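You operate a simulated robot arm through the tools that you are given. There is no shell and no other tool. Be economical: measure what you need, move in short steps, check, and stop when the job is done.

The job below is to be done with a simulated two-armed robot. You get a single attempt, and the scene is never put back.

## Task
Move the teal bottle aside and tighten the corner plate screw.
Fine: the bottle goes on the packing shelf's top first; turn the blue hex key till the screw's band shows green, and stand the key back in its block. Set down upright: teal bottle.

The check looks at the end state, three seconds after you hand in, the way a careful person would. Anything else that was tipped, shoved, dropped, spilled or broken makes it a failure.

## Robot
Two 7-joint arms with fingered hands on one trunk that stands fixed in place. Base frame: the origin is at the foot of the trunk, x ahead of it, y to its left, z up. Readings come in m, degrees, newtons and seconds.
The left shoulder is at [0.042, 0.163, 1.061], the right one opposite. Payload 4 kg a hand.
The tool frame of a hand sits at the grasp point between the pads (the TCP): z along the fingers, y along the line on which they close. The tips reach 0.036 m beyond it. The gripper opens to 0.124 m. The gripper's body begins 0.042 m behind the TCP. The gripper is a hand of 4 fingers: y runs from the thumb to the fingers, the wrist lies at [-0.015, -0.099, -0.189] in the tool frame, and closing takes about 1.5 s.
Orientation is told as [roll, pitch, yaw] about the base's x, y, z axes, in that order, counted from this pose: with the fingers straight down and the wrist toward the robot, the tool's x, y and z point along [0, 1, 0], [1, 0, 0] and [0, 0, -1] of the base frame.

## Interface
- The arms move only by the tool nudge_tool. It takes "left_deltas", "right_deltas" or both (then of equal length, played together; a hand with none holds still); each is a list that holds one entry, the list of rows, each a list of 6 numbers: the shift along the tool's x, y, z in units of 50 mm (1.0 is 50 mm), then the turn, a rotation vector about the tool's x, y, z in units of 4 degrees (1.0 is 4 degrees). In form: [[[x, y, z, ax, ay, az], ...]]. A call has 1 to 12 rows; each row shifts and turns the commanded pose from where the row before left it, along the tool's axes as they then stand. "left_grip" and "right_grip" are, for a hand that has rows, the closure, from 0 (fully open) to 1 (shut), set as the call begins (left out, the last holds). A call with a number of a shift or a turn outside -1 to 1 is refused whole. Each row takes 0.2 s and may step no farther than 0.05 m and 8.6 degrees from the row before; otherwise, or with a gripper value out of range, the whole call is refused. Where a pose cannot be reached the arm comes as near as it can. A force on the tool above 40 N (or 10 N above the force at the start of the call, whichever is more), or a blocked arm, ends the call early, and 0.2 s more pass. The fingers move at their own pace (about 0.045 m/s each) and stop on an object; they squeeze with about 32 N. The grip force told is the motor's: it shows also when the fingers shut on nothing. Time passes only in rows, and 0.2 s behind the last, so rows that do not move let the fingers close. It gives the time, the measured TCP pose, the force on the tool (base axes), the opening and the grip force at its end, in the units of the frame above (readings bear some noise), with the torque about the TCP (base axes, N m) and any sound that the robot's microphone picked up.
- Cameras (640 x 400 px; columns grow to the right, rows downward): "scene" is now at [0.1428, -0.044, 1.3003]; the picture's right is [-0.46, -0.88, 0.07], its down [-0.44, 0.16, -0.89] and it looks along [0.77, -0.44, -0.46] (base axes); focal length 326 px, centre (320, 200). "left" rides on the left gripper at [-0.075, -0.086, -0.123] in its tool frame; the picture's right is [-0.70, -0.34, 0.63], its down [0.64, -0.68, 0.35] and it looks along [0.32, 0.65, 0.69] (tool axes); focal length 275 px, centre (320, 200). "right" rides on the right gripper at [0.075, -0.086, -0.123] in its tool frame; the picture's right is [-0.70, 0.34, -0.63], its down [-0.64, -0.68, 0.35] and it looks along [-0.32, 0.65, 0.69] (tool axes); focal length 275 px, centre (320, 200). There is no depth. A picture from a camera that has moved, and an enlarged one, comes with that camera's place and axes in the base frame and with its lens.
- camera(camera): a new picture of that camera. The clock stands still meanwhile.
- raise_lower(by): slides the trunk up (or, below 0, down) by that many m; the arms and the scene camera ride with it, the base frame stays. It gives what a move gives, with no picture.
- hand_shape(shape, hand): the hand has 4 fingers and takes this shape, open, in about a second: jaw (thumb against the fingers, like two jaws); tri (thumb and two fingers); tip (a fingertip pinch); poke (one finger out to press); point (the index stretched); flat (the hand flat); cup (the hand cupped); fist (a fist). The gripper value then closes the fingers along that shape, each until it touches; the sizes above hold for jaw. It gives what a move gives, with no picture.
- aim_head(pan, tilt): turns the head with the scene camera to pan (to the left, within 86 degrees either way) and tilt (down, from -29 to 69), counted from straight ahead of the robot. It gives what a move gives.
- zoom(camera, box): a new picture of the part [left, top, right, bottom] of that camera's present view, enlarged. The clock stands still meanwhile.
- job_done(): hands the job in; it is judged then, once.

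Go step by step. Nothing tells you positions but the pictures and the camera data: compare them with the known pose of the tool, close in by small moves and look again before you grip or let go. The budget is 120 turns and 78 pictures, counting those below and the enlarged ones. Unless the task says otherwise, let go and move clear before handing in, and close with one line.

The tools are called after "Call:" by a JSON object that holds its "op" and its "data". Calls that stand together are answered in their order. nudge_tool: Moves the arms, as the interface text tells. Its arguments: {"type":"object","properties":{"left_deltas":{"type":"array","items":{"type":"array","items":{"type":"array","items":{"type":"number"}}}},"left_grip":{"type":"number"},"right_deltas":{"type":"array","items":{"type":"array","items":{"type":"array","items":{"type":"number"}}}},"right_grip":{"type":"number"}},"required":[]} The other tools are called the same way: raise_lower (by) slides the trunk up or down; hand_shape (shape, hand) gives the hand a shape; aim_head (pan, tilt) turns the head that bears the scene camera; camera (camera) takes a picture; zoom (camera, box) takes an enlarged picture of a part of a camera's view; job_done () hands the job in.

At the start:

```text
time_s: 0.0
left_ee_pos: [0.8113, -0.036, 1.0747]
left_ee_rot: [0.0, -0.1, 0.0]
left_ft_force: [-0.1, 0.0, 0.5]
left_torque: [0.01, -0.01, -0.02]
left_grip_width: 0.1235
left_grip_force: 0.2
left_shape: jaw
right_ee_pos: [0.4866, -0.5266, 1.0811]
right_ee_rot: [0.0, 0.0, 0.0]
right_ft_force: [-0.2, -0.4, 0.4]
right_torque: [-0.03, 0.04, -0.01]
right_grip_width: 0.1239
right_grip_force: 0.1
right_shape: jaw
trunk travel left (down, up): [-0.225, 0.253]
head pan, tilt: [-28.0, 19.7]
```

scene: 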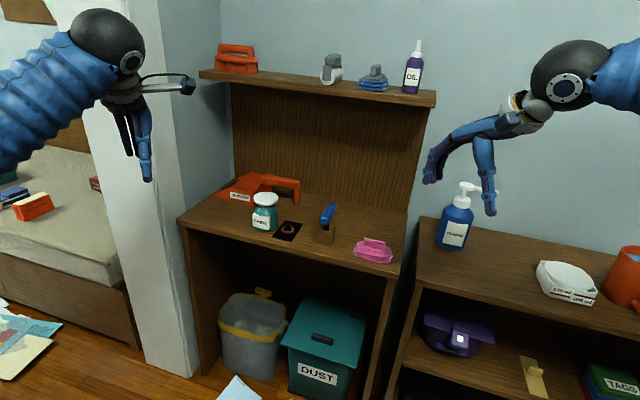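
right: 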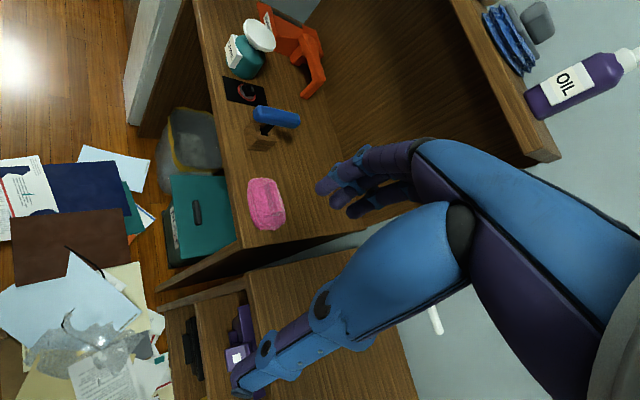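
left: 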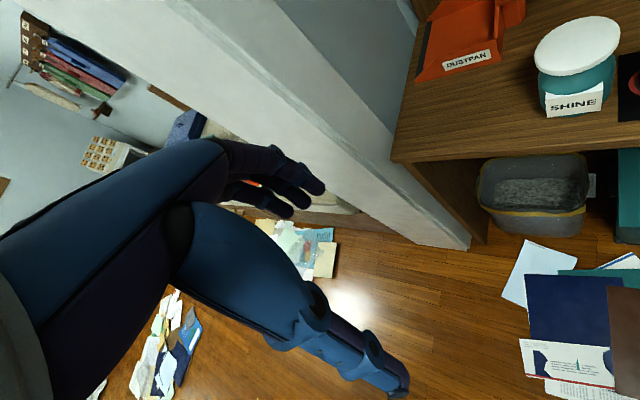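

I see a bench with the teal SHINE bottle, the black corner plate with its screw, and the blue key in its block; a lower shelf unit stands to the right. I'll zoom in to see details first.

Call:
{"op": "zoom", "data": {"camera": "scene", "box": [200, 150, 420, 288]}}

Call:
{"op": "zoom", "data": {"camera": "scene", "box": [400, 160, 640, 400]}}

Call:
{"op": "zoom", "data": {"camera": "right", "box": [200, 0, 360, 240]}}

```text
2.90 times, centred on (310, 219) of scene
camera zoom: at [0.1428, -0.044, 1.3003], right [-0.46, -0.88, 0.07], down [-0.44, 0.16, -0.89], along [0.77, -0.44, -0.46], focal length 945 px, centre (349, 145)
```

zoom: 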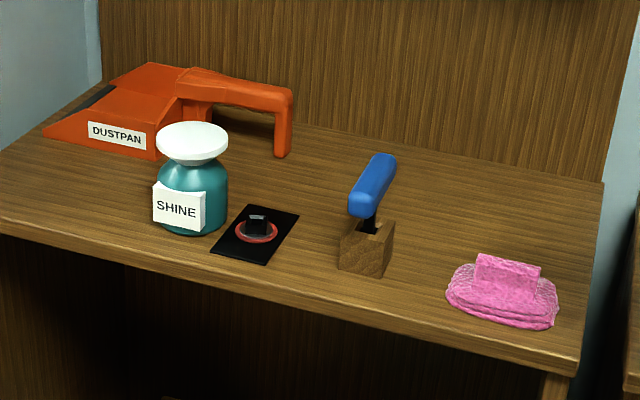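

```text
1.67 times, centred on (520, 280) of scene
camera zoom: at [0.1428, -0.044, 1.3003], right [-0.46, -0.88, 0.07], down [-0.44, 0.16, -0.89], along [0.77, -0.44, -0.46], focal length 543 px, centre (-13, 67)
```

zoom: 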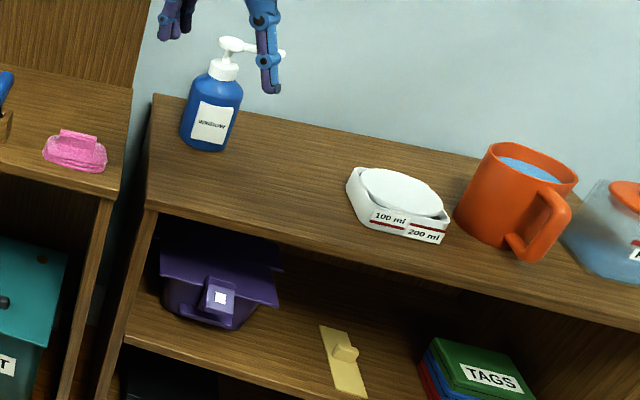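

```text
1.67 times, centred on (280, 120) of right
camera zoom: at [0.3995, -0.4507, 1.2052], right [0.34, -0.7, 0.63], down [-0.68, -0.64, -0.35], along [0.65, -0.32, -0.69], focal length 459 px, centre (387, 333)
```

zoom: 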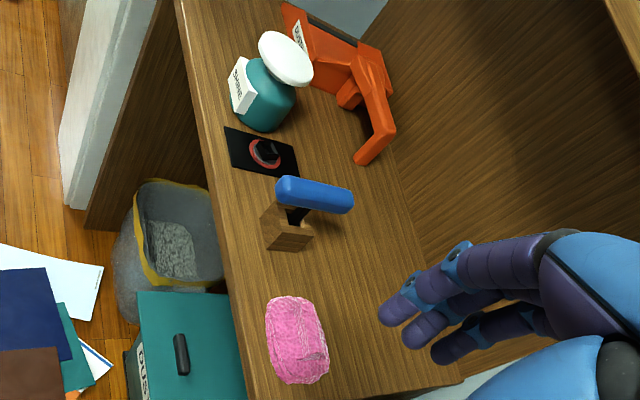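

The plate, screw, key, and bottle are clear, but I don't yet know which piece of furniture is the packing shelf. I'll look around with the head.

Call:
{"op": "aim_head", "data": {"pan": -60, "tilt": 30}}

Call:
{"op": "camera", "data": {"camera": "scene"}}

Call:
{"op": "aim_head", "data": {"pan": 30, "tilt": 30}}

Call:
{"op": "camera", "data": {"camera": "scene"}}

```text
time_s: 1.0
left_ee_pos: [0.8101, -0.0351, 1.0746]
left_ee_rot: [0.0, 0.1, 0.1]
left_ft_force: [0.6, -0.9, -0.5]
left_torque: [0.0, 0.02, -0.01]
left_grip_width: 0.1236
left_grip_force: 0.0
left_shape: jaw
right_ee_pos: [0.486, -0.5268, 1.0814]
right_ee_rot: [-0.1, 0.1, 0.0]
right_ft_force: [-0.4, -0.6, -0.1]
right_torque: [0.02, 0.0, 0.02]
right_grip_width: 0.1237
right_grip_force: 0.0
right_shape: jaw
trunk travel left (down, up): [-0.225, 0.253]
head pan, tilt: [-60.0, 30.0]
```

```text
71 pictures are left
camera scene: at [0.1037, -0.0785, 1.2896], right [-0.86, -0.5, 0.13], down [-0.38, 0.43, -0.82], along [0.35, -0.75, -0.56], focal length 326 px, centre (320, 200)
```

scene: 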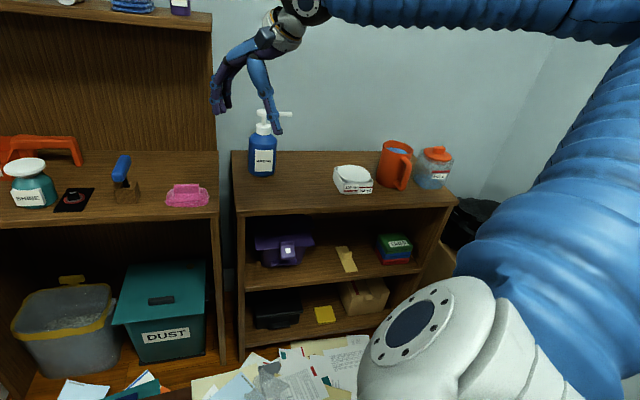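

```text
time_s: 2.6
left_ee_pos: [0.8111, -0.0354, 1.0739]
left_ee_rot: [0.1, 0.0, 0.0]
left_ft_force: [-0.1, -0.8, 0.0]
left_torque: [0.01, -0.03, -0.02]
left_grip_width: 0.1236
left_grip_force: 0.1
left_shape: jaw
right_ee_pos: [0.4855, -0.5271, 1.0811]
right_ee_rot: [-0.1, -0.1, 0.0]
right_ft_force: [-0.2, -0.1, 0.0]
right_torque: [0.02, -0.01, 0.03]
right_grip_width: 0.1238
right_grip_force: 0.1
right_shape: jaw
trunk travel left (down, up): [-0.225, 0.253]
head pan, tilt: [30.0, 30.0]
```

```text
70 pictures are left
camera scene: at [0.1364, 0.0449, 1.2845], right [0.49, -0.87, -0.08], down [-0.56, -0.25, -0.79], along [0.66, 0.43, -0.61], focal length 326 px, centre (320, 200)
```

scene: 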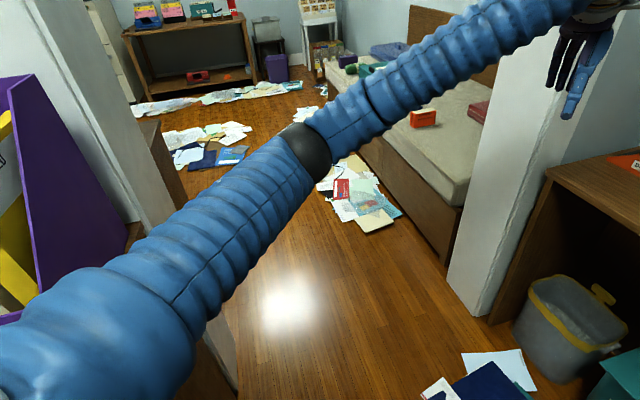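

The right-hand unit with tags and boxes looks like the packing shelf, but there is purple furniture on the left, which I'll check too.

Call:
{"op": "aim_head", "data": {"pan": 80, "tilt": 25}}

Call:
{"op": "camera", "data": {"camera": "scene"}}

Call:
{"op": "aim_head", "data": {"pan": -80, "tilt": 30}}

Call:
{"op": "camera", "data": {"camera": "scene"}}

```text
time_s: 3.8
left_ee_pos: [0.8123, -0.0357, 1.0741]
left_ee_rot: [0.0, 0.0, 0.0]
left_ft_force: [-0.2, 0.4, 0.2]
left_torque: [-0.05, 0.0, 0.02]
left_grip_width: 0.1238
left_grip_force: 0.1
left_shape: jaw
right_ee_pos: [0.4864, -0.5258, 1.0824]
right_ee_rot: [0.0, 0.0, 0.0]
right_ft_force: [0.1, -0.3, -0.1]
right_torque: [0.03, 0.01, -0.01]
right_grip_width: 0.1238
right_grip_force: 0.1
right_shape: jaw
trunk travel left (down, up): [-0.225, 0.253]
head pan, tilt: [80.0, 25.0]
```

```text
69 pictures are left
camera scene: at [0.0761, 0.0905, 1.3019], right [0.97, -0.17, -0.15], down [-0.21, -0.42, -0.88], along [0.09, 0.89, -0.44], focal length 326 px, centre (320, 200)
```

scene: 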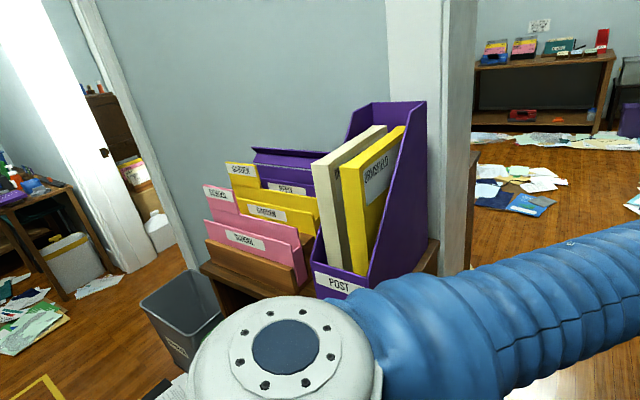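

```text
time_s: 6.3
left_ee_pos: [0.8111, -0.036, 1.0745]
left_ee_rot: [0.0, 0.0, 0.0]
left_ft_force: [1.1, -0.3, -0.3]
left_torque: [0.02, 0.02, -0.01]
left_grip_width: 0.1237
left_grip_force: 0.1
left_shape: jaw
right_ee_pos: [0.4859, -0.5258, 1.0817]
right_ee_rot: [-0.1, 0.0, 0.1]
right_ft_force: [-0.2, 0.0, 0.2]
right_torque: [-0.01, 0.05, 0.0]
right_grip_width: 0.1237
right_grip_force: 0.0
right_shape: jaw
trunk travel left (down, up): [-0.225, 0.253]
head pan, tilt: [-80.0, 30.0]
```

```text
68 pictures are left
camera scene: at [0.0745, -0.0893, 1.2941], right [-0.97, -0.17, 0.15], down [-0.22, 0.49, -0.84], along [0.07, -0.85, -0.52], focal length 326 px, centre (320, 200)
```

scene: 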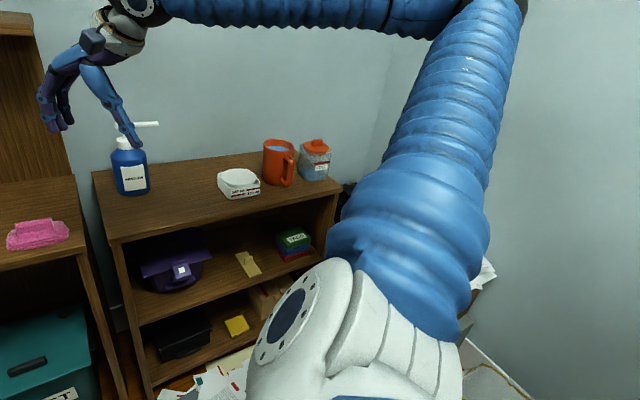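

Bench top is at about z 0.764; the plate and screw are at about (0.907, -0.379), the bottle at (0.947, -0.325), and the key block at (0.815, -0.459). I'll bring the right hand closer for its camera, pull the left hand back, and aim the head at the work.

Call:
{"op": "nudge_tool", "data": {"right_deltas": [[[0.03, 0.67, 0.4, 0, 0, 0], [0.03, 0.67, 0.4, 0, 0, 0], [0.03, 0.67, 0.4, 0, 0, 0], [0.03, 0.67, 0.4, 0, 0, 0]]], "left_deltas": [[[0, -0.9, 0, 0, 0, 0], [0, -0.9, 0, 0, 0, 0], [0, -0.9, 0, 0, 0, 0], [0, -0.9, 0, 0, 0, 0]]]}}

Call:
{"op": "aim_head", "data": {"pan": -25, "tilt": 25}}

Call:
{"op": "camera", "data": {"camera": "right"}}

Call:
{"op": "camera", "data": {"camera": "scene"}}

```text
time_s: 7.3
left_ee_pos: [0.6298, -0.0361, 1.0709]
left_ee_rot: [0.1, 0.1, 0.0]
left_ft_force: [0.5, 0.4, 0.2]
left_torque: [-0.01, -0.01, 0.02]
left_grip_width: 0.1235
left_grip_force: 0.1
left_shape: jaw
right_ee_pos: [0.6199, -0.5189, 1.0019]
right_ee_rot: [0.0, -0.1, 0.0]
right_ft_force: [-0.5, -0.4, 0.7]
right_torque: [-0.04, 0.02, 0.01]
right_grip_width: 0.1238
right_grip_force: 0.0
right_shape: jaw
trunk travel left (down, up): [-0.225, 0.253]
head pan, tilt: [-80.0, 30.0]
```

```text
time_s: 8.5
left_ee_pos: [0.6301, -0.0366, 1.0721]
left_ee_rot: [0.0, 0.0, 0.0]
left_ft_force: [0.4, -0.2, -1.2]
left_torque: [0.01, -0.02, 0.02]
left_grip_width: 0.1239
left_grip_force: 0.0
left_shape: jaw
right_ee_pos: [0.62, -0.5185, 1.001]
right_ee_rot: [0.0, 0.0, 0.0]
right_ft_force: [0.4, -0.3, 0.7]
right_torque: [-0.01, 0.01, 0.02]
right_grip_width: 0.124
right_grip_force: 0.1
right_shape: jaw
trunk travel left (down, up): [-0.225, 0.253]
head pan, tilt: [-25.0, 25.0]
```

```text
67 pictures are left
camera right: at [0.534, -0.4431, 1.1247], right [0.34, -0.7, 0.63], down [-0.68, -0.64, -0.35], along [0.65, -0.32, -0.69], focal length 275 px, centre (320, 200)
```

right: 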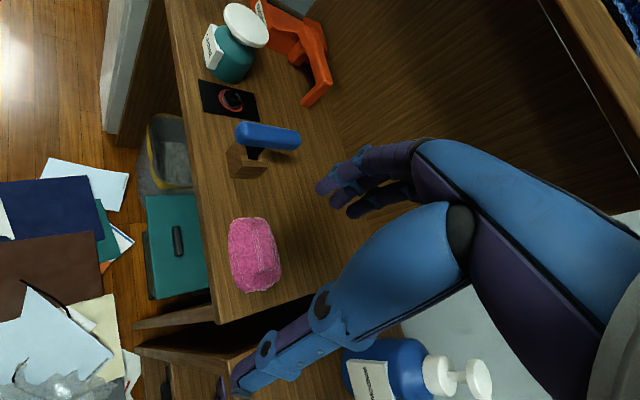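

```text
66 pictures are left
camera scene: at [0.1427, -0.0393, 1.2916], right [-0.42, -0.91, 0.06], down [-0.52, 0.18, -0.84], along [0.75, -0.38, -0.54], focal length 326 px, centre (320, 200)
```

scene: 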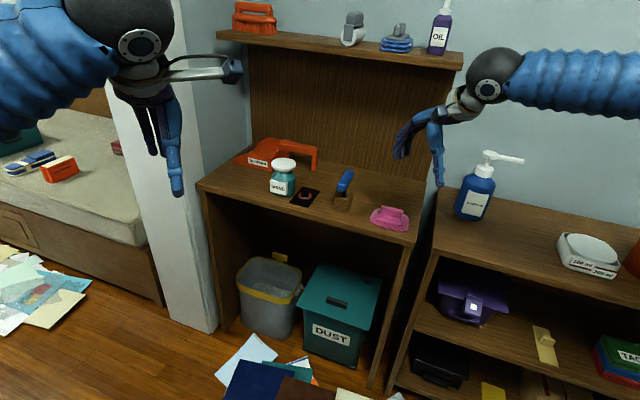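

The right camera now sees bottle, screw and key closer. I'll zoom in on these for shape detail.

Call:
{"op": "zoom", "data": {"camera": "right", "box": [180, 60, 340, 190]}}

Call:
{"op": "zoom", "data": {"camera": "scene", "box": [260, 150, 380, 225]}}

```text
3.08 times, centred on (260, 125) of right
camera zoom: at [0.534, -0.4431, 1.1247], right [0.34, -0.7, 0.63], down [-0.68, -0.64, -0.35], along [0.65, -0.32, -0.69], focal length 847 px, centre (505, 431)
```

zoom: 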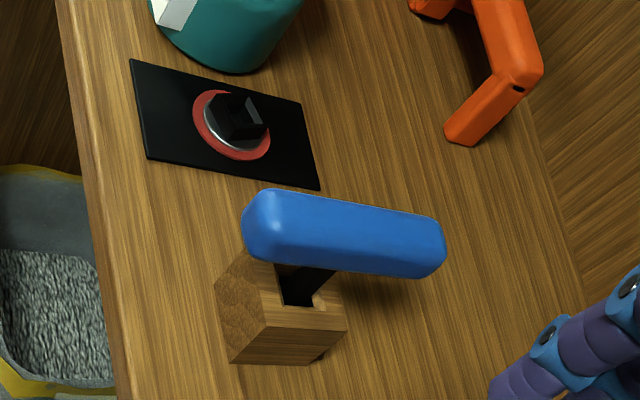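

```text
5.33 times, centred on (320, 188) of scene
camera zoom: at [0.1427, -0.0393, 1.2916], right [-0.42, -0.91, 0.06], down [-0.52, 0.18, -0.84], along [0.75, -0.38, -0.54], focal length 1739 px, centre (320, 267)
```

zoom: 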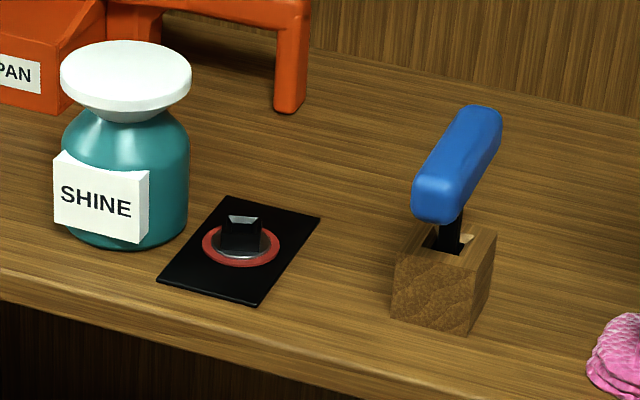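

The key is a T-handle: shaft at (0.817, -0.461), handle at z≈0.853 running along the bench depth at azimuth -45°. The bench and packing shelf both run at 45°. I'll move the right hand above the bottle at (0.954, -0.326), slightly tilted for reach.

Call:
{"op": "nudge_tool", "data": {"right_deltas": [[[0, 0, 0, -1, 0, 0.833], [0, 0, 0, -1, 0, 0.833], [0, 0, 0, -1, 0, 0.833], [0.55, 0.633, 0.18, 0, 0, 0], [0.55, 0.633, 0.18, 0, 0, 0], [0.55, 0.633, 0.18, 0, 0, 0], [0.55, 0.633, 0.18, 0, 0, 0], [0.55, 0.633, 0.18, 0, 0, 0], [0.55, 0.633, 0.18, 0, 0, 0], [0.55, 0.633, 0.18, 0, 0, 0], [0.55, 0.633, 0.18, 0, 0, 0], [0.55, 0.633, 0.18, 0, 0, 0]]], "right_grip": 0}}

Call:
{"op": "camera", "data": {"camera": "scene"}}

Call:
{"op": "camera", "data": {"camera": "right"}}

```text
time_s: 11.1
left_ee_pos: [0.6301, -0.0356, 1.0723]
left_ee_rot: [-0.1, 0.0, 0.0]
left_ft_force: [0.8, 0.2, -0.5]
left_torque: [-0.04, 0.0, 0.01]
left_grip_width: 0.1239
left_grip_force: 0.0
left_shape: jaw
right_ee_pos: [0.9538, -0.3298, 0.9842]
right_ee_rot: [1.0, -11.8, -10.2]
right_ft_force: [0.5, 0.1, 0.3]
right_torque: [-0.01, -0.03, 0.01]
right_grip_width: 0.1237
right_grip_force: 0.1
right_shape: jaw
trunk travel left (down, up): [-0.225, 0.253]
head pan, tilt: [-25.0, 25.0]
```

```text
63 pictures are left
camera scene: at [0.1441, -0.0384, 1.2912], right [-0.42, -0.91, 0.07], down [-0.52, 0.18, -0.84], along [0.75, -0.38, -0.54], focal length 326 px, centre (320, 200)
```

scene: 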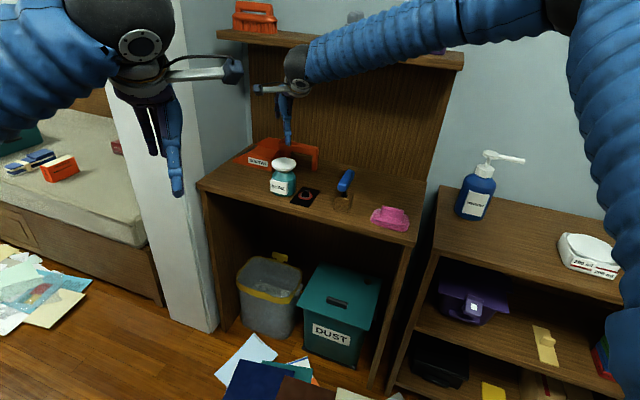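

```text
62 pictures are left
camera right: at [0.8591, -0.2371, 1.0894], right [0.07, -0.73, 0.68], down [-0.7, -0.52, -0.49], along [0.71, -0.44, -0.55], focal length 275 px, centre (320, 200)
```

right: 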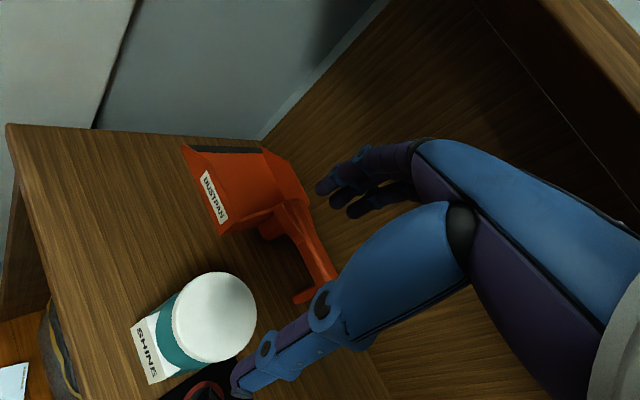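

The pose was reached and the bottle is at about (0.948, -0.325), with its label facing the bench front. I'll yaw the hand +20° so the thumb avoids the label and the screw, lower partway, and look again.

Call:
{"op": "nudge_tool", "data": {"right_deltas": [[[0, 0, 0, 0, 0.208, -0.978], [0, 0, 0, 0, 0.208, -0.978], [0, 0, 0, 0, 0.208, -0.978], [0, 0, 0, 0, 0.208, -0.978], [0, 0, 0, 0, 0.208, -0.978], [0.048, -0.216, 0.813, 0, 0, 0], [0.048, -0.216, 0.813, 0, 0, 0], [0, 0, 0, 0, 0, 0]]]}}

Call:
{"op": "camera", "data": {"camera": "right"}}

Call:
{"op": "zoom", "data": {"camera": "scene", "box": [220, 90, 380, 230]}}

```text
time_s: 12.9
left_ee_pos: [0.6303, -0.0356, 1.0722]
left_ee_rot: [0.1, -0.1, -0.1]
left_ft_force: [-0.5, 0.3, -0.2]
left_torque: [0.0, 0.01, 0.02]
left_grip_width: 0.1237
left_grip_force: 0.1
left_shape: jaw
right_ee_pos: [0.9481, -0.3202, 0.9025]
right_ee_rot: [1.0, -12.3, 9.9]
right_ft_force: [-0.4, 0.0, -0.5]
right_torque: [0.0, -0.01, -0.02]
right_grip_width: 0.1239
right_grip_force: 0.0
right_shape: jaw
trunk travel left (down, up): [-0.225, 0.253]
head pan, tilt: [-25.0, 25.0]
```

```text
61 pictures are left
camera right: at [0.8265, -0.2666, 1.0051], right [0.32, -0.66, 0.68], down [-0.47, -0.73, -0.49], along [0.82, -0.16, -0.54], focal length 275 px, centre (320, 200)
```

right: 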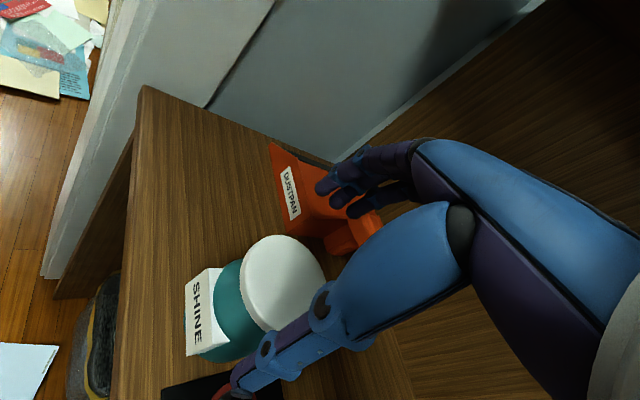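

```text
2.86 times, centred on (300, 160) of scene
camera zoom: at [0.1424, -0.0388, 1.2918], right [-0.42, -0.91, 0.06], down [-0.52, 0.18, -0.84], along [0.75, -0.38, -0.54], focal length 931 px, centre (377, 314)
```

zoom: 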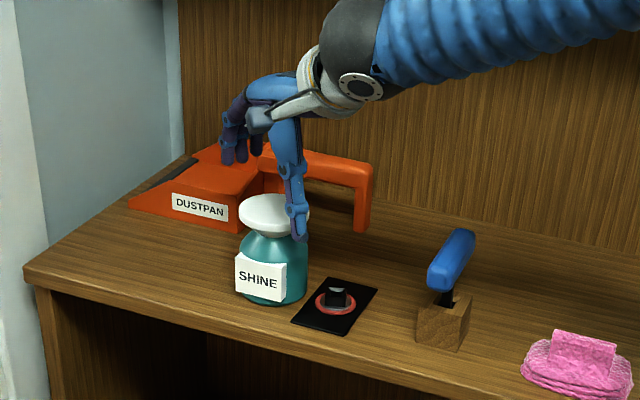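

The thumb tip projects where expected and has about 1 cm clearance to the lid. I'm lowering to grasp height, centred on (0.943, -0.322).

Call:
{"op": "nudge_tool", "data": {"right_deltas": [[[-0.011, -0.181, 0.6, 0, 0, 0], [-0.011, -0.181, 0.6, 0, 0, 0], [0, 0, 0, 0, 0, 0]]]}}

Call:
{"op": "zoom", "data": {"camera": "scene", "box": [220, 90, 380, 230]}}

Call:
{"op": "camera", "data": {"camera": "right"}}

```text
time_s: 13.7
left_ee_pos: [0.6297, -0.0363, 1.0731]
left_ee_rot: [0.0, 0.0, 0.0]
left_ft_force: [-0.3, 0.7, 0.2]
left_torque: [0.03, -0.05, -0.01]
left_grip_width: 0.1237
left_grip_force: 0.1
left_shape: jaw
right_ee_pos: [0.9452, -0.3222, 0.8393]
right_ee_rot: [1.0, -12.2, 9.8]
right_ft_force: [-0.6, 0.7, -0.1]
right_torque: [0.0, 0.02, 0.0]
right_grip_width: 0.1241
right_grip_force: 0.0
right_shape: jaw
trunk travel left (down, up): [-0.225, 0.253]
head pan, tilt: [-25.0, 25.0]
```

```text
2.86 times, centred on (300, 160) of scene
camera zoom: at [0.1424, -0.0388, 1.2917], right [-0.42, -0.91, 0.06], down [-0.52, 0.18, -0.84], along [0.75, -0.38, -0.54], focal length 931 px, centre (377, 314)
```

zoom: 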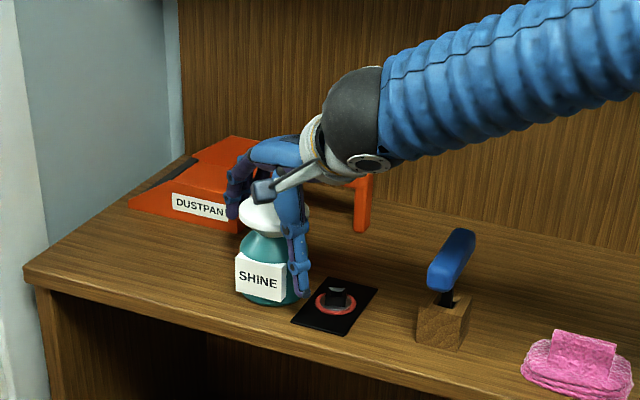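

```text
58 pictures are left
camera right: at [0.8233, -0.2691, 0.943], right [0.32, -0.66, 0.68], down [-0.47, -0.73, -0.49], along [0.82, -0.16, -0.54], focal length 275 px, centre (320, 200)
```

right: 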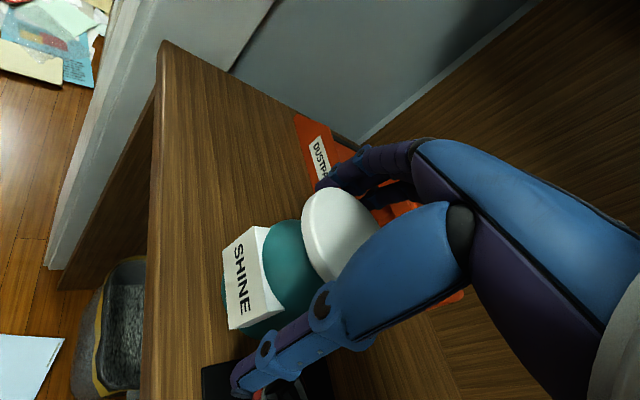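

The fingers straddle the bottle as planned. I'm closing now.

Call:
{"op": "nudge_tool", "data": {"right_deltas": [[[0, 0, 0, 0, 0, 0], [0, 0, 0, 0, 0, 0], [0, 0, 0, 0, 0, 0], [0, 0, 0, 0, 0, 0], [0, 0, 0, 0, 0, 0], [0, 0, 0, 0, 0, 0], [0, 0, 0, 0, 0, 0], [0, 0, 0, 0, 0, 0]]], "right_grip": 1}}

Call:
{"op": "zoom", "data": {"camera": "scene", "box": [220, 90, 380, 230]}}

```text
time_s: 15.5
left_ee_pos: [0.6285, -0.0366, 1.0712]
left_ee_rot: [0.0, 0.0, 0.0]
left_ft_force: [0.4, -0.6, 0.3]
left_torque: [-0.01, -0.01, 0.0]
left_grip_width: 0.1239
left_grip_force: 0.2
left_shape: jaw
right_ee_pos: [0.9452, -0.323, 0.8403]
right_ee_rot: [1.0, -12.3, 10.0]
right_ft_force: [2.1, 0.1, 6.9]
right_torque: [0.05, -0.44, 0.0]
right_grip_width: 0.0798
right_grip_force: 31.8
right_shape: jaw
trunk travel left (down, up): [-0.225, 0.253]
head pan, tilt: [-25.0, 25.0]
```

```text
2.86 times, centred on (300, 160) of scene
camera zoom: at [0.1424, -0.0389, 1.2917], right [-0.42, -0.91, 0.06], down [-0.52, 0.18, -0.84], along [0.75, -0.38, -0.54], focal length 931 px, centre (377, 314)
```

zoom: 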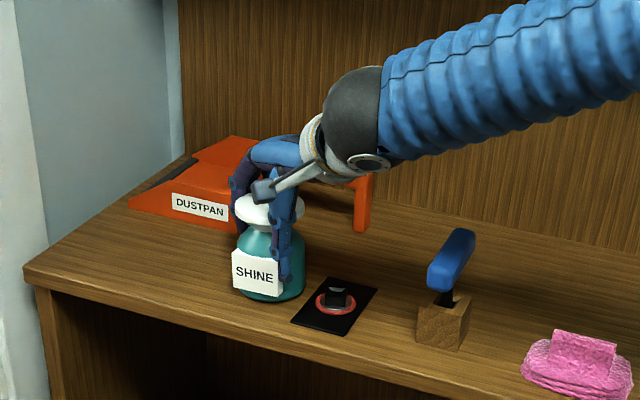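

Gripped at 0.08 m. I'm lifting straight up 0.1 m to check the hold.

Call:
{"op": "nudge_tool", "data": {"right_deltas": [[[0, 0.104, -0.489, 0, 0, 0], [0, 0.104, -0.489, 0, 0, 0], [0, 0.208, -0.97, 0, 0, 0], [0, 0, 0, 0, 0, 0]]]}}

Call:
{"op": "zoom", "data": {"camera": "scene", "box": [220, 90, 380, 230]}}

```text
time_s: 16.5
left_ee_pos: [0.6303, -0.0358, 1.0716]
left_ee_rot: [0.1, 0.1, 0.1]
left_ft_force: [0.7, -0.4, -1.3]
left_torque: [-0.04, 0.0, -0.01]
left_grip_width: 0.1237
left_grip_force: 0.1
left_shape: jaw
right_ee_pos: [0.9449, -0.3276, 0.9359]
right_ee_rot: [1.0, -12.2, 10.0]
right_ft_force: [0.4, -0.1, -1.9]
right_torque: [0.02, 0.02, 0.02]
right_grip_width: 0.0794
right_grip_force: 32.7
right_shape: jaw
trunk travel left (down, up): [-0.225, 0.253]
head pan, tilt: [-25.0, 25.0]
```

```text
2.86 times, centred on (300, 160) of scene
camera zoom: at [0.1441, -0.0393, 1.2912], right [-0.42, -0.91, 0.07], down [-0.52, 0.18, -0.84], along [0.75, -0.38, -0.54], focal length 931 px, centre (377, 314)
```

zoom: 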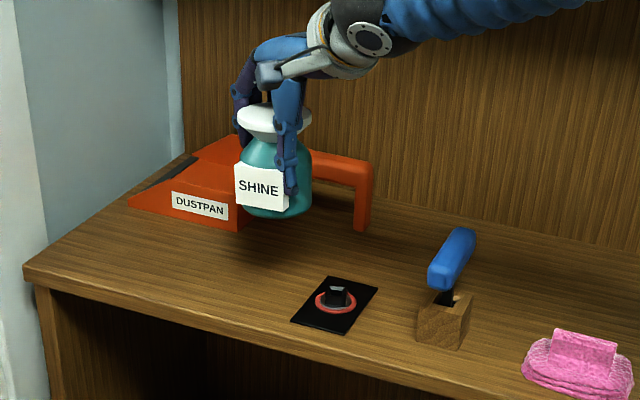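

The bottle is held well and nearly upright. I'm carrying it back toward the robot and up, clear of the key and sponge.

Call:
{"op": "nudge_tool", "data": {"right_deltas": [[[-0.141, -0.709, -0.31, 0, 0, 0], [-0.141, -0.709, -0.31, 0, 0, 0], [-0.141, -0.709, -0.31, 0, 0, 0], [-0.141, -0.709, -0.31, 0, 0, 0], [-0.141, -0.709, -0.31, 0, 0, 0], [-0.141, -0.709, -0.31, 0, 0, 0], [-0.141, -0.709, -0.31, 0, 0, 0], [-0.141, -0.709, -0.31, 0, 0, 0], [-0.141, -0.709, -0.31, 0, 0, 0]]]}}

Call:
{"op": "nudge_tool", "data": {"right_deltas": [[[0, 0, 0, 0, -0.208, 0.978], [0, 0, 0, 0, -0.208, 0.978], [0, 0, 0, 0, -0.208, 0.978], [0, 0, 0, 0, -0.208, 0.978], [0, 0, 0, 0, -0.208, 0.978], [0, 0, 0, 0, -0.208, 0.978], [0, 0, 0, 0, -0.208, 0.978], [0, 0, 0, 0, -0.208, 0.978], [0, 0, 0, 0, -0.208, 0.978], [0, 0, 0, 0, -0.208, 0.978], [0, 0, 0, 0, -0.208, 0.978], [0, 0, 0, 0, -0.208, 0.978]]]}}

Call:
{"op": "aim_head", "data": {"pan": -55, "tilt": 25}}

Call:
{"op": "camera", "data": {"camera": "scene"}}

Call:
{"op": "camera", "data": {"camera": "right"}}

```text
time_s: 18.5
left_ee_pos: [0.6296, -0.0372, 1.0717]
left_ee_rot: [0.0, 0.0, 0.2]
left_ft_force: [0.0, -0.8, 0.7]
left_torque: [0.01, -0.04, -0.01]
left_grip_width: 0.124
left_grip_force: 0.1
left_shape: jaw
right_ee_pos: [0.6155, -0.4477, 1.0048]
right_ee_rot: [1.1, -12.3, 10.0]
right_ft_force: [0.1, -0.4, -0.7]
right_torque: [0.0, -0.02, -0.02]
right_grip_width: 0.0788
right_grip_force: 32.0
right_shape: jaw
trunk travel left (down, up): [-0.225, 0.253]
head pan, tilt: [-25.0, 25.0]
```

```text
time_s: 21.1
left_ee_pos: [0.6303, -0.0369, 1.0713]
left_ee_rot: [0.0, 0.1, -0.1]
left_ft_force: [0.5, -0.7, 0.7]
left_torque: [-0.01, 0.01, -0.04]
left_grip_width: 0.1239
left_grip_force: 0.1
left_shape: jaw
right_ee_pos: [0.6189, -0.4473, 1.0058]
right_ee_rot: [1.0, -11.4, -38.0]
right_ft_force: [-0.1, -0.2, -0.9]
right_torque: [0.04, 0.0, 0.02]
right_grip_width: 0.0787
right_grip_force: 31.8
right_shape: jaw
trunk travel left (down, up): [-0.225, 0.253]
head pan, tilt: [-25.0, 25.0]
```

```text
time_s: 22.1
left_ee_pos: [0.631, -0.0367, 1.072]
left_ee_rot: [-0.1, 0.0, -0.1]
left_ft_force: [0.0, -0.3, 0.5]
left_torque: [0.01, 0.0, -0.01]
left_grip_width: 0.1237
left_grip_force: 0.0
left_shape: jaw
right_ee_pos: [0.6196, -0.4473, 1.0056]
right_ee_rot: [0.9, -11.4, -38.0]
right_ft_force: [-0.4, -0.7, -1.1]
right_torque: [0.02, 0.01, -0.02]
right_grip_width: 0.0785
right_grip_force: 31.9
right_shape: jaw
trunk travel left (down, up): [-0.225, 0.253]
head pan, tilt: [-55.0, 25.0]
```

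```text
55 pictures are left
camera scene: at [0.1126, -0.0757, 1.2962], right [-0.81, -0.57, 0.13], down [-0.38, 0.35, -0.86], along [0.45, -0.74, -0.5], focal length 326 px, centre (320, 200)
```

scene: 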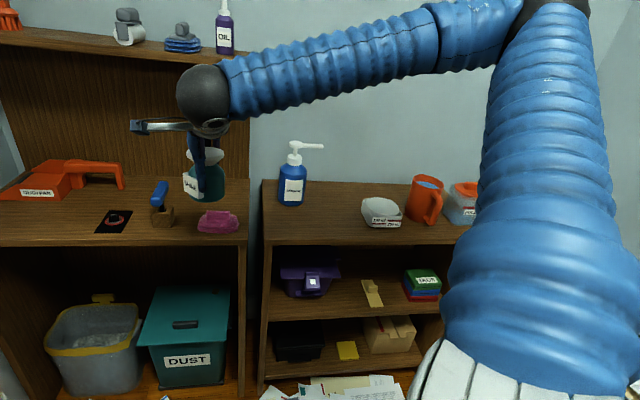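

```text
54 pictures are left
camera right: at [0.5784, -0.3218, 1.1109], right [-0.27, -0.68, 0.68], down [-0.86, -0.14, -0.48], along [0.42, -0.72, -0.55], focal length 275 px, centre (320, 200)
```

right: 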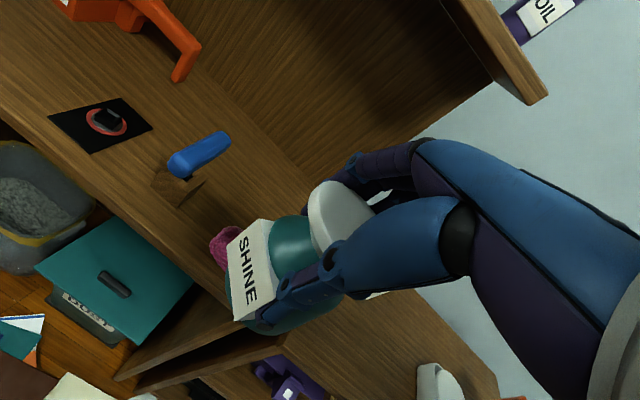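

The bottle is steady. The free spot on the packing shelf's top is around (0.485, -0.78), between the blue bottle and white tray. I'm moving there while staying well above the surface.

Call:
{"op": "nudge_tool", "data": {"right_deltas": [[[-0.863, 0.205, 0.235, 0, 0, 0], [-0.863, 0.205, 0.235, 0, 0, 0], [-0.863, 0.205, 0.235, 0, 0, 0], [-0.863, 0.205, 0.235, 0, 0, 0], [-0.863, 0.205, 0.235, 0, 0, 0], [-0.863, 0.205, 0.235, 0, 0, 0], [-0.863, 0.205, 0.235, 0, 0, 0], [-0.863, 0.205, 0.235, 0, 0, 0], [0, 0, 0, 0, 0, 0]]]}}

Call:
{"op": "camera", "data": {"camera": "scene"}}

Call:
{"op": "camera", "data": {"camera": "right"}}

```text
time_s: 24.1
left_ee_pos: [0.63, -0.0359, 1.0735]
left_ee_rot: [0.0, 0.0, 0.1]
left_ft_force: [0.5, 0.1, -1.1]
left_torque: [0.02, 0.03, 0.01]
left_grip_width: 0.124
left_grip_force: 0.0
left_shape: jaw
right_ee_pos: [0.4848, -0.7785, 0.9262]
right_ee_rot: [0.9, -11.5, -38.1]
right_ft_force: [0.3, -0.9, -1.5]
right_torque: [0.04, 0.0, -0.02]
right_grip_width: 0.0788
right_grip_force: 32.0
right_shape: jaw
trunk travel left (down, up): [-0.225, 0.253]
head pan, tilt: [-55.0, 25.0]
```

```text
53 pictures are left
camera scene: at [0.1126, -0.0757, 1.2962], right [-0.81, -0.57, 0.13], down [-0.38, 0.35, -0.86], along [0.45, -0.74, -0.5], focal length 326 px, centre (320, 200)
```

scene: 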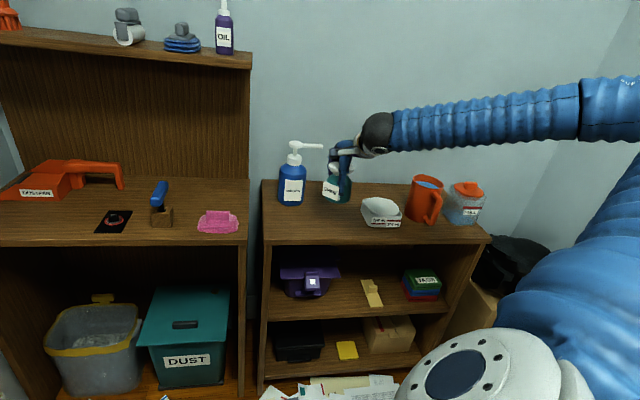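

```text
52 pictures are left
camera right: at [0.4442, -0.6534, 1.0307], right [-0.27, -0.68, 0.68], down [-0.86, -0.13, -0.48], along [0.42, -0.72, -0.55], focal length 275 px, centre (320, 200)
```

right: 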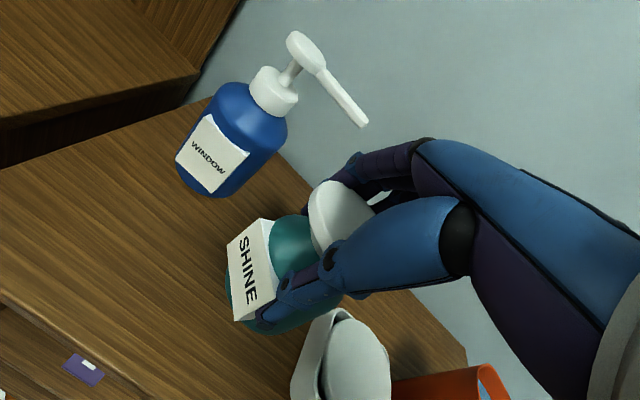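

The bottle is over free surface, with about 8 cm to the tray and more to the blue bottle. I'm lowering gently, then feeling for contact.

Call:
{"op": "nudge_tool", "data": {"right_deltas": [[[0, -0.07, 0.35, 0, 0, 0], [0, -0.07, 0.35, 0, 0, 0], [0, -0.07, 0.35, 0, 0, 0], [0, -0.07, 0.35, 0, 0, 0], [0, -0.03, 0.1, 0, 0, 0], [0, -0.02, 0.1, 0, 0, 0], [0, 0, 0, 0, 0, 0]]]}}

Call:
{"op": "zoom", "data": {"camera": "scene", "box": [260, 120, 420, 260]}}

```text
time_s: 25.6
left_ee_pos: [0.6306, -0.036, 1.0723]
left_ee_rot: [0.0, 0.0, 0.0]
left_ft_force: [0.3, 0.7, 1.0]
left_torque: [-0.04, 0.0, 0.01]
left_grip_width: 0.1237
left_grip_force: 0.2
left_shape: jaw
right_ee_pos: [0.4862, -0.7773, 0.8439]
right_ee_rot: [0.9, -11.4, -38.0]
right_ft_force: [-0.1, 0.0, -1.5]
right_torque: [-0.02, 0.02, 0.01]
right_grip_width: 0.0786
right_grip_force: 32.0
right_shape: jaw
trunk travel left (down, up): [-0.225, 0.253]
head pan, tilt: [-55.0, 25.0]
```

```text
2.86 times, centred on (340, 190) of scene
camera zoom: at [0.1124, -0.0757, 1.2963], right [-0.81, -0.57, 0.13], down [-0.38, 0.35, -0.86], along [0.45, -0.74, -0.5], focal length 931 px, centre (263, 229)
```

zoom: 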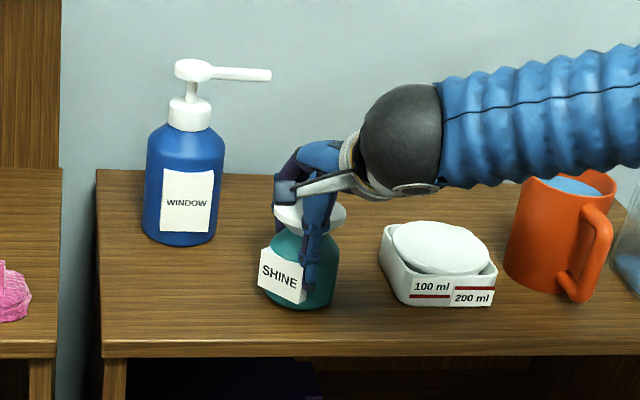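

Not touching yet; the bottle seems just above the surface. I'm continuing in small steps until contact.

Call:
{"op": "nudge_tool", "data": {"right_deltas": [[[0, -0.012, 0.06, 0, 0, 0], [0, -0.012, 0.06, 0, 0, 0], [0, -0.012, 0.06, 0, 0, 0], [0, 0, 0, 0, 0, 0]]]}}

```text
time_s: 26.6
left_ee_pos: [0.6275, -0.0327, 1.0748]
left_ee_rot: [-0.2, -0.1, 0.0]
left_ft_force: [-1.1, 0.0, -0.5]
left_torque: [-0.01, -0.01, 0.03]
left_grip_width: 0.124
left_grip_force: 0.0
left_shape: jaw
right_ee_pos: [0.4843, -0.7764, 0.84]
right_ee_rot: [0.8, -11.8, -38.2]
right_ft_force: [-3.9, 2.1, 40.0]
right_torque: [-0.89, -0.96, -0.05]
right_grip_width: 0.0795
right_grip_force: 32.0
right_shape: jaw
trunk travel left (down, up): [-0.225, 0.253]
head pan, tilt: [-55.0, 25.0]
```

Firm contact at TCP z 0.840. I'm backing off about 3 mm to relieve the force.

Call:
{"op": "nudge_tool", "data": {"right_deltas": [[[0, 0.006, -0.03, 0, 0, 0], [0, 0.003, -0.015, 0, 0, 0], [0, 0, 0, 0, 0, 0]]]}}

Call:
{"op": "zoom", "data": {"camera": "right", "box": [160, 120, 460, 400]}}

```text
time_s: 27.4
left_ee_pos: [0.6284, -0.0344, 1.0732]
left_ee_rot: [-0.1, 0.0, -0.2]
left_ft_force: [0.4, -0.6, -1.2]
left_torque: [0.0, -0.02, 0.0]
left_grip_width: 0.1237
left_grip_force: 0.0
left_shape: jaw
right_ee_pos: [0.4845, -0.7755, 0.8392]
right_ee_rot: [0.9, -11.5, -38.1]
right_ft_force: [-0.4, 1.0, 33.0]
right_torque: [-0.9, -1.04, -0.01]
right_grip_width: 0.0797
right_grip_force: 31.6
right_shape: jaw
trunk travel left (down, up): [-0.225, 0.253]
head pan, tilt: [-55.0, 25.0]
```

```text
1.43 times, centred on (310, 260) of right
camera zoom: at [0.4439, -0.6502, 0.9436], right [-0.27, -0.68, 0.68], down [-0.86, -0.14, -0.49], along [0.42, -0.72, -0.55], focal length 393 px, centre (334, 114)
```

zoom: 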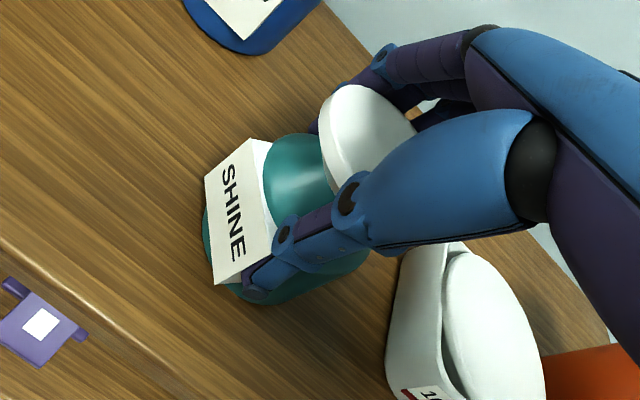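

The torque says the bottle's far bottom edge is carrying the load, so it sits tilted a few degrees in the hand. I'll raise a little and tilt the hand a few degrees to level it.

Call:
{"op": "nudge_tool", "data": {"right_deltas": [[[0, 0.01, -0.05, -0.4, 0, 0], [0, 0.01, -0.05, -0.4, 0, 0], [0, 0, 0, 0, 0, 0]]]}}

```text
time_s: 28.2
left_ee_pos: [0.6308, -0.0362, 1.0731]
left_ee_rot: [0.1, 0.0, 0.0]
left_ft_force: [-0.3, -0.7, -0.3]
left_torque: [0.0, -0.02, 0.03]
left_grip_width: 0.1238
left_grip_force: 0.0
left_shape: jaw
right_ee_pos: [0.4861, -0.7768, 0.8396]
right_ee_rot: [1.0, -14.5, -38.1]
right_ft_force: [0.5, 1.0, -0.4]
right_torque: [-0.05, 0.02, -0.02]
right_grip_width: 0.0786
right_grip_force: 31.9
right_shape: jaw
trunk travel left (down, up): [-0.225, 0.253]
head pan, tilt: [-55.0, 25.0]
```

Contact is nearly gone. I'll touch down again slightly and read the torque to judge level.

Call:
{"op": "nudge_tool", "data": {"right_deltas": [[[0, -0.006, 0.025, 0, 0, 0], [0, 0, 0, 0, 0, 0]]]}}

Call:
{"op": "zoom", "data": {"camera": "scene", "box": [290, 160, 390, 240]}}

```text
time_s: 28.9
left_ee_pos: [0.6303, -0.0366, 1.0718]
left_ee_rot: [-0.1, 0.1, 0.0]
left_ft_force: [0.1, 0.4, -0.5]
left_torque: [0.02, -0.04, 0.01]
left_grip_width: 0.124
left_grip_force: 0.2
left_shape: jaw
right_ee_pos: [0.4845, -0.7775, 0.8386]
right_ee_rot: [0.9, -14.7, -38.1]
right_ft_force: [-0.4, 0.3, -1.0]
right_torque: [0.04, 0.01, -0.02]
right_grip_width: 0.0787
right_grip_force: 31.9
right_shape: jaw
trunk travel left (down, up): [-0.225, 0.253]
head pan, tilt: [-55.0, 25.0]
```

```text
5.00 times, centred on (340, 200) of scene
camera zoom: at [0.1125, -0.0759, 1.2962], right [-0.81, -0.57, 0.13], down [-0.38, 0.35, -0.86], along [0.45, -0.74, -0.5], focal length 1630 px, centre (220, 200)
```

zoom: 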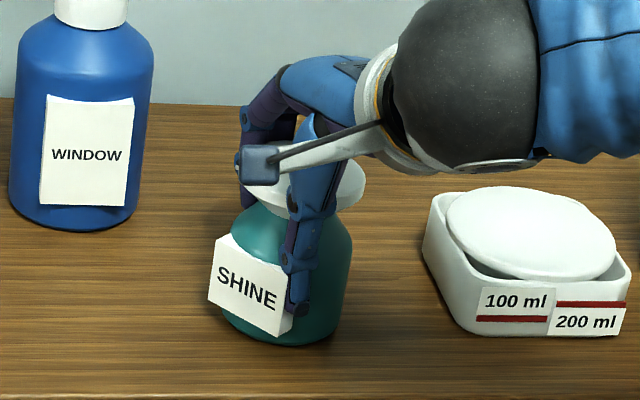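

Still hanging free; a little lower.

Call:
{"op": "nudge_tool", "data": {"right_deltas": [[[0, -0.006, 0.025, 0, 0, 0], [0, -0.006, 0.025, 0, 0, 0], [0, 0, 0, 0, 0, 0]]]}}

```text
time_s: 29.6
left_ee_pos: [0.629, -0.0363, 1.0727]
left_ee_rot: [-0.1, 0.0, 0.0]
left_ft_force: [0.1, 0.5, -0.3]
left_torque: [-0.02, -0.03, -0.03]
left_grip_width: 0.1239
left_grip_force: 0.0
left_shape: jaw
right_ee_pos: [0.486, -0.7777, 0.8394]
right_ee_rot: [0.9, -14.6, -38.1]
right_ft_force: [-0.4, 2.9, 8.9]
right_torque: [-0.2, -0.24, 0.01]
right_grip_width: 0.0787
right_grip_force: 32.1
right_shape: jaw
trunk travel left (down, up): [-0.225, 0.253]
head pan, tilt: [-55.0, 25.0]
```

Load is still at the far edge. I'll tilt another 3° and touch again.

Call:
{"op": "nudge_tool", "data": {"right_deltas": [[[0, 0, 0, -0.5, 0, 0], [0, -0.006, 0.025, -0.25, 0, 0], [0, -0.006, 0.02, 0, 0, 0], [0, 0, 0, 0, 0, 0]]]}}

```text
time_s: 30.6
left_ee_pos: [0.6286, -0.036, 1.0729]
left_ee_rot: [0.0, 0.0, 0.0]
left_ft_force: [1.4, -0.7, -1.2]
left_torque: [0.02, 0.02, 0.01]
left_grip_width: 0.1236
left_grip_force: 0.0
left_shape: jaw
right_ee_pos: [0.486, -0.7773, 0.8372]
right_ee_rot: [0.8, -17.8, -38.2]
right_ft_force: [-1.2, 0.4, 16.2]
right_torque: [0.14, 0.27, -0.01]
right_grip_width: 0.0784
right_grip_force: 32.1
right_shape: jaw
trunk travel left (down, up): [-0.225, 0.253]
head pan, tilt: [-55.0, 25.0]
```

The load is now near the bottle's centre, so it's standing level. I'm releasing.

Call:
{"op": "nudge_tool", "data": {"right_deltas": [[[0, 0, 0, 0, 0, 0], [0, 0, 0, 0, 0, 0], [0, 0, 0, 0, 0, 0], [0, 0, 0, 0, 0, 0], [0, 0, 0, 0, 0, 0], [0, 0, 0, 0, 0, 0]]], "right_grip": 0}}

Call:
{"op": "zoom", "data": {"camera": "scene", "box": [290, 160, 390, 240]}}

Call:
{"op": "camera", "data": {"camera": "right"}}

```text
time_s: 32.0
left_ee_pos: [0.6305, -0.0359, 1.0733]
left_ee_rot: [0.1, 0.0, -0.1]
left_ft_force: [0.2, -0.2, -0.8]
left_torque: [-0.03, -0.01, -0.01]
left_grip_width: 0.1238
left_grip_force: 0.0
left_shape: jaw
right_ee_pos: [0.4863, -0.7783, 0.8358]
right_ee_rot: [0.9, -17.7, -38.2]
right_ft_force: [-0.4, 0.3, -1.2]
right_torque: [0.03, 0.0, 0.0]
right_grip_width: 0.1235
right_grip_force: 0.0
right_shape: jaw
trunk travel left (down, up): [-0.225, 0.253]
head pan, tilt: [-55.0, 25.0]
```

```text
5.00 times, centred on (340, 200) of scene
camera zoom: at [0.1123, -0.0757, 1.2963], right [-0.81, -0.57, 0.13], down [-0.38, 0.35, -0.86], along [0.45, -0.74, -0.5], focal length 1630 px, centre (220, 200)
```

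zoom: 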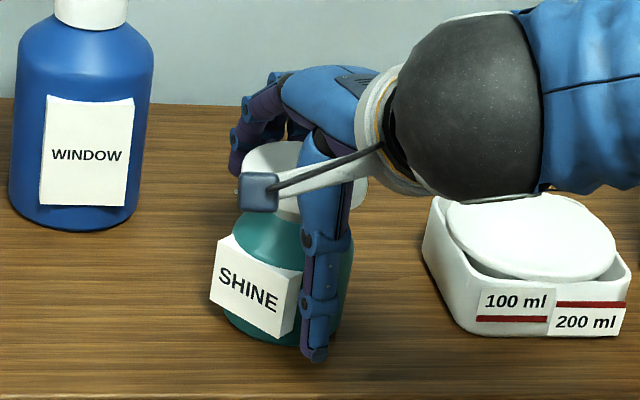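

```text
47 pictures are left
camera right: at [0.437, -0.6455, 0.9278], right [-0.33, -0.64, 0.69], down [-0.82, -0.17, -0.55], along [0.46, -0.75, -0.47], focal length 275 px, centre (320, 200)
```

right: 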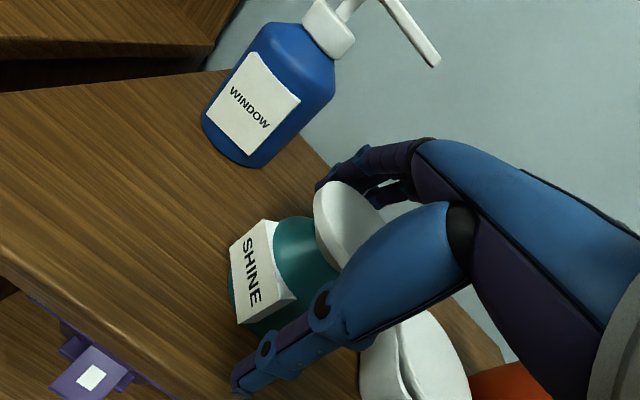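

The bottle stands upright and the fingers are clear of it. I'm raising the hand vertically.

Call:
{"op": "nudge_tool", "data": {"right_deltas": [[[0, 0.12, -0.38, 0, 0, 0], [0, 0.153, -0.476, 0, 0, 0], [0, 0.306, -0.95, 0, 0, 0], [0, 0.306, -0.95, 0, 0, 0], [0, 0.306, -0.95, 0, 0, 0]]]}}

Call:
{"op": "zoom", "data": {"camera": "scene", "box": [260, 120, 420, 260]}}

```text
time_s: 33.2
left_ee_pos: [0.6294, -0.0356, 1.0721]
left_ee_rot: [-0.1, 0.0, 0.0]
left_ft_force: [-0.9, 1.5, -0.2]
left_torque: [-0.02, -0.05, -0.02]
left_grip_width: 0.1238
left_grip_force: 0.1
left_shape: jaw
right_ee_pos: [0.4833, -0.7785, 1.0301]
right_ee_rot: [0.9, -17.7, -38.1]
right_ft_force: [-0.2, 1.1, 0.4]
right_torque: [-0.02, -0.01, 0.03]
right_grip_width: 0.1237
right_grip_force: 0.1
right_shape: jaw
trunk travel left (down, up): [-0.225, 0.253]
head pan, tilt: [-55.0, 25.0]
```

```text
2.86 times, centred on (340, 190) of scene
camera zoom: at [0.1119, -0.075, 1.2964], right [-0.81, -0.57, 0.13], down [-0.38, 0.35, -0.86], along [0.45, -0.74, -0.5], focal length 931 px, centre (263, 229)
```

zoom: 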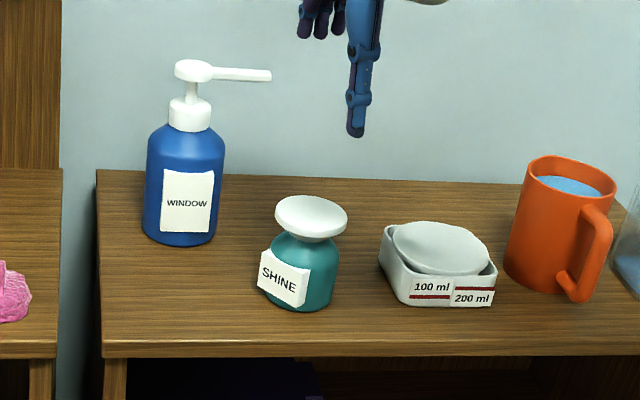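

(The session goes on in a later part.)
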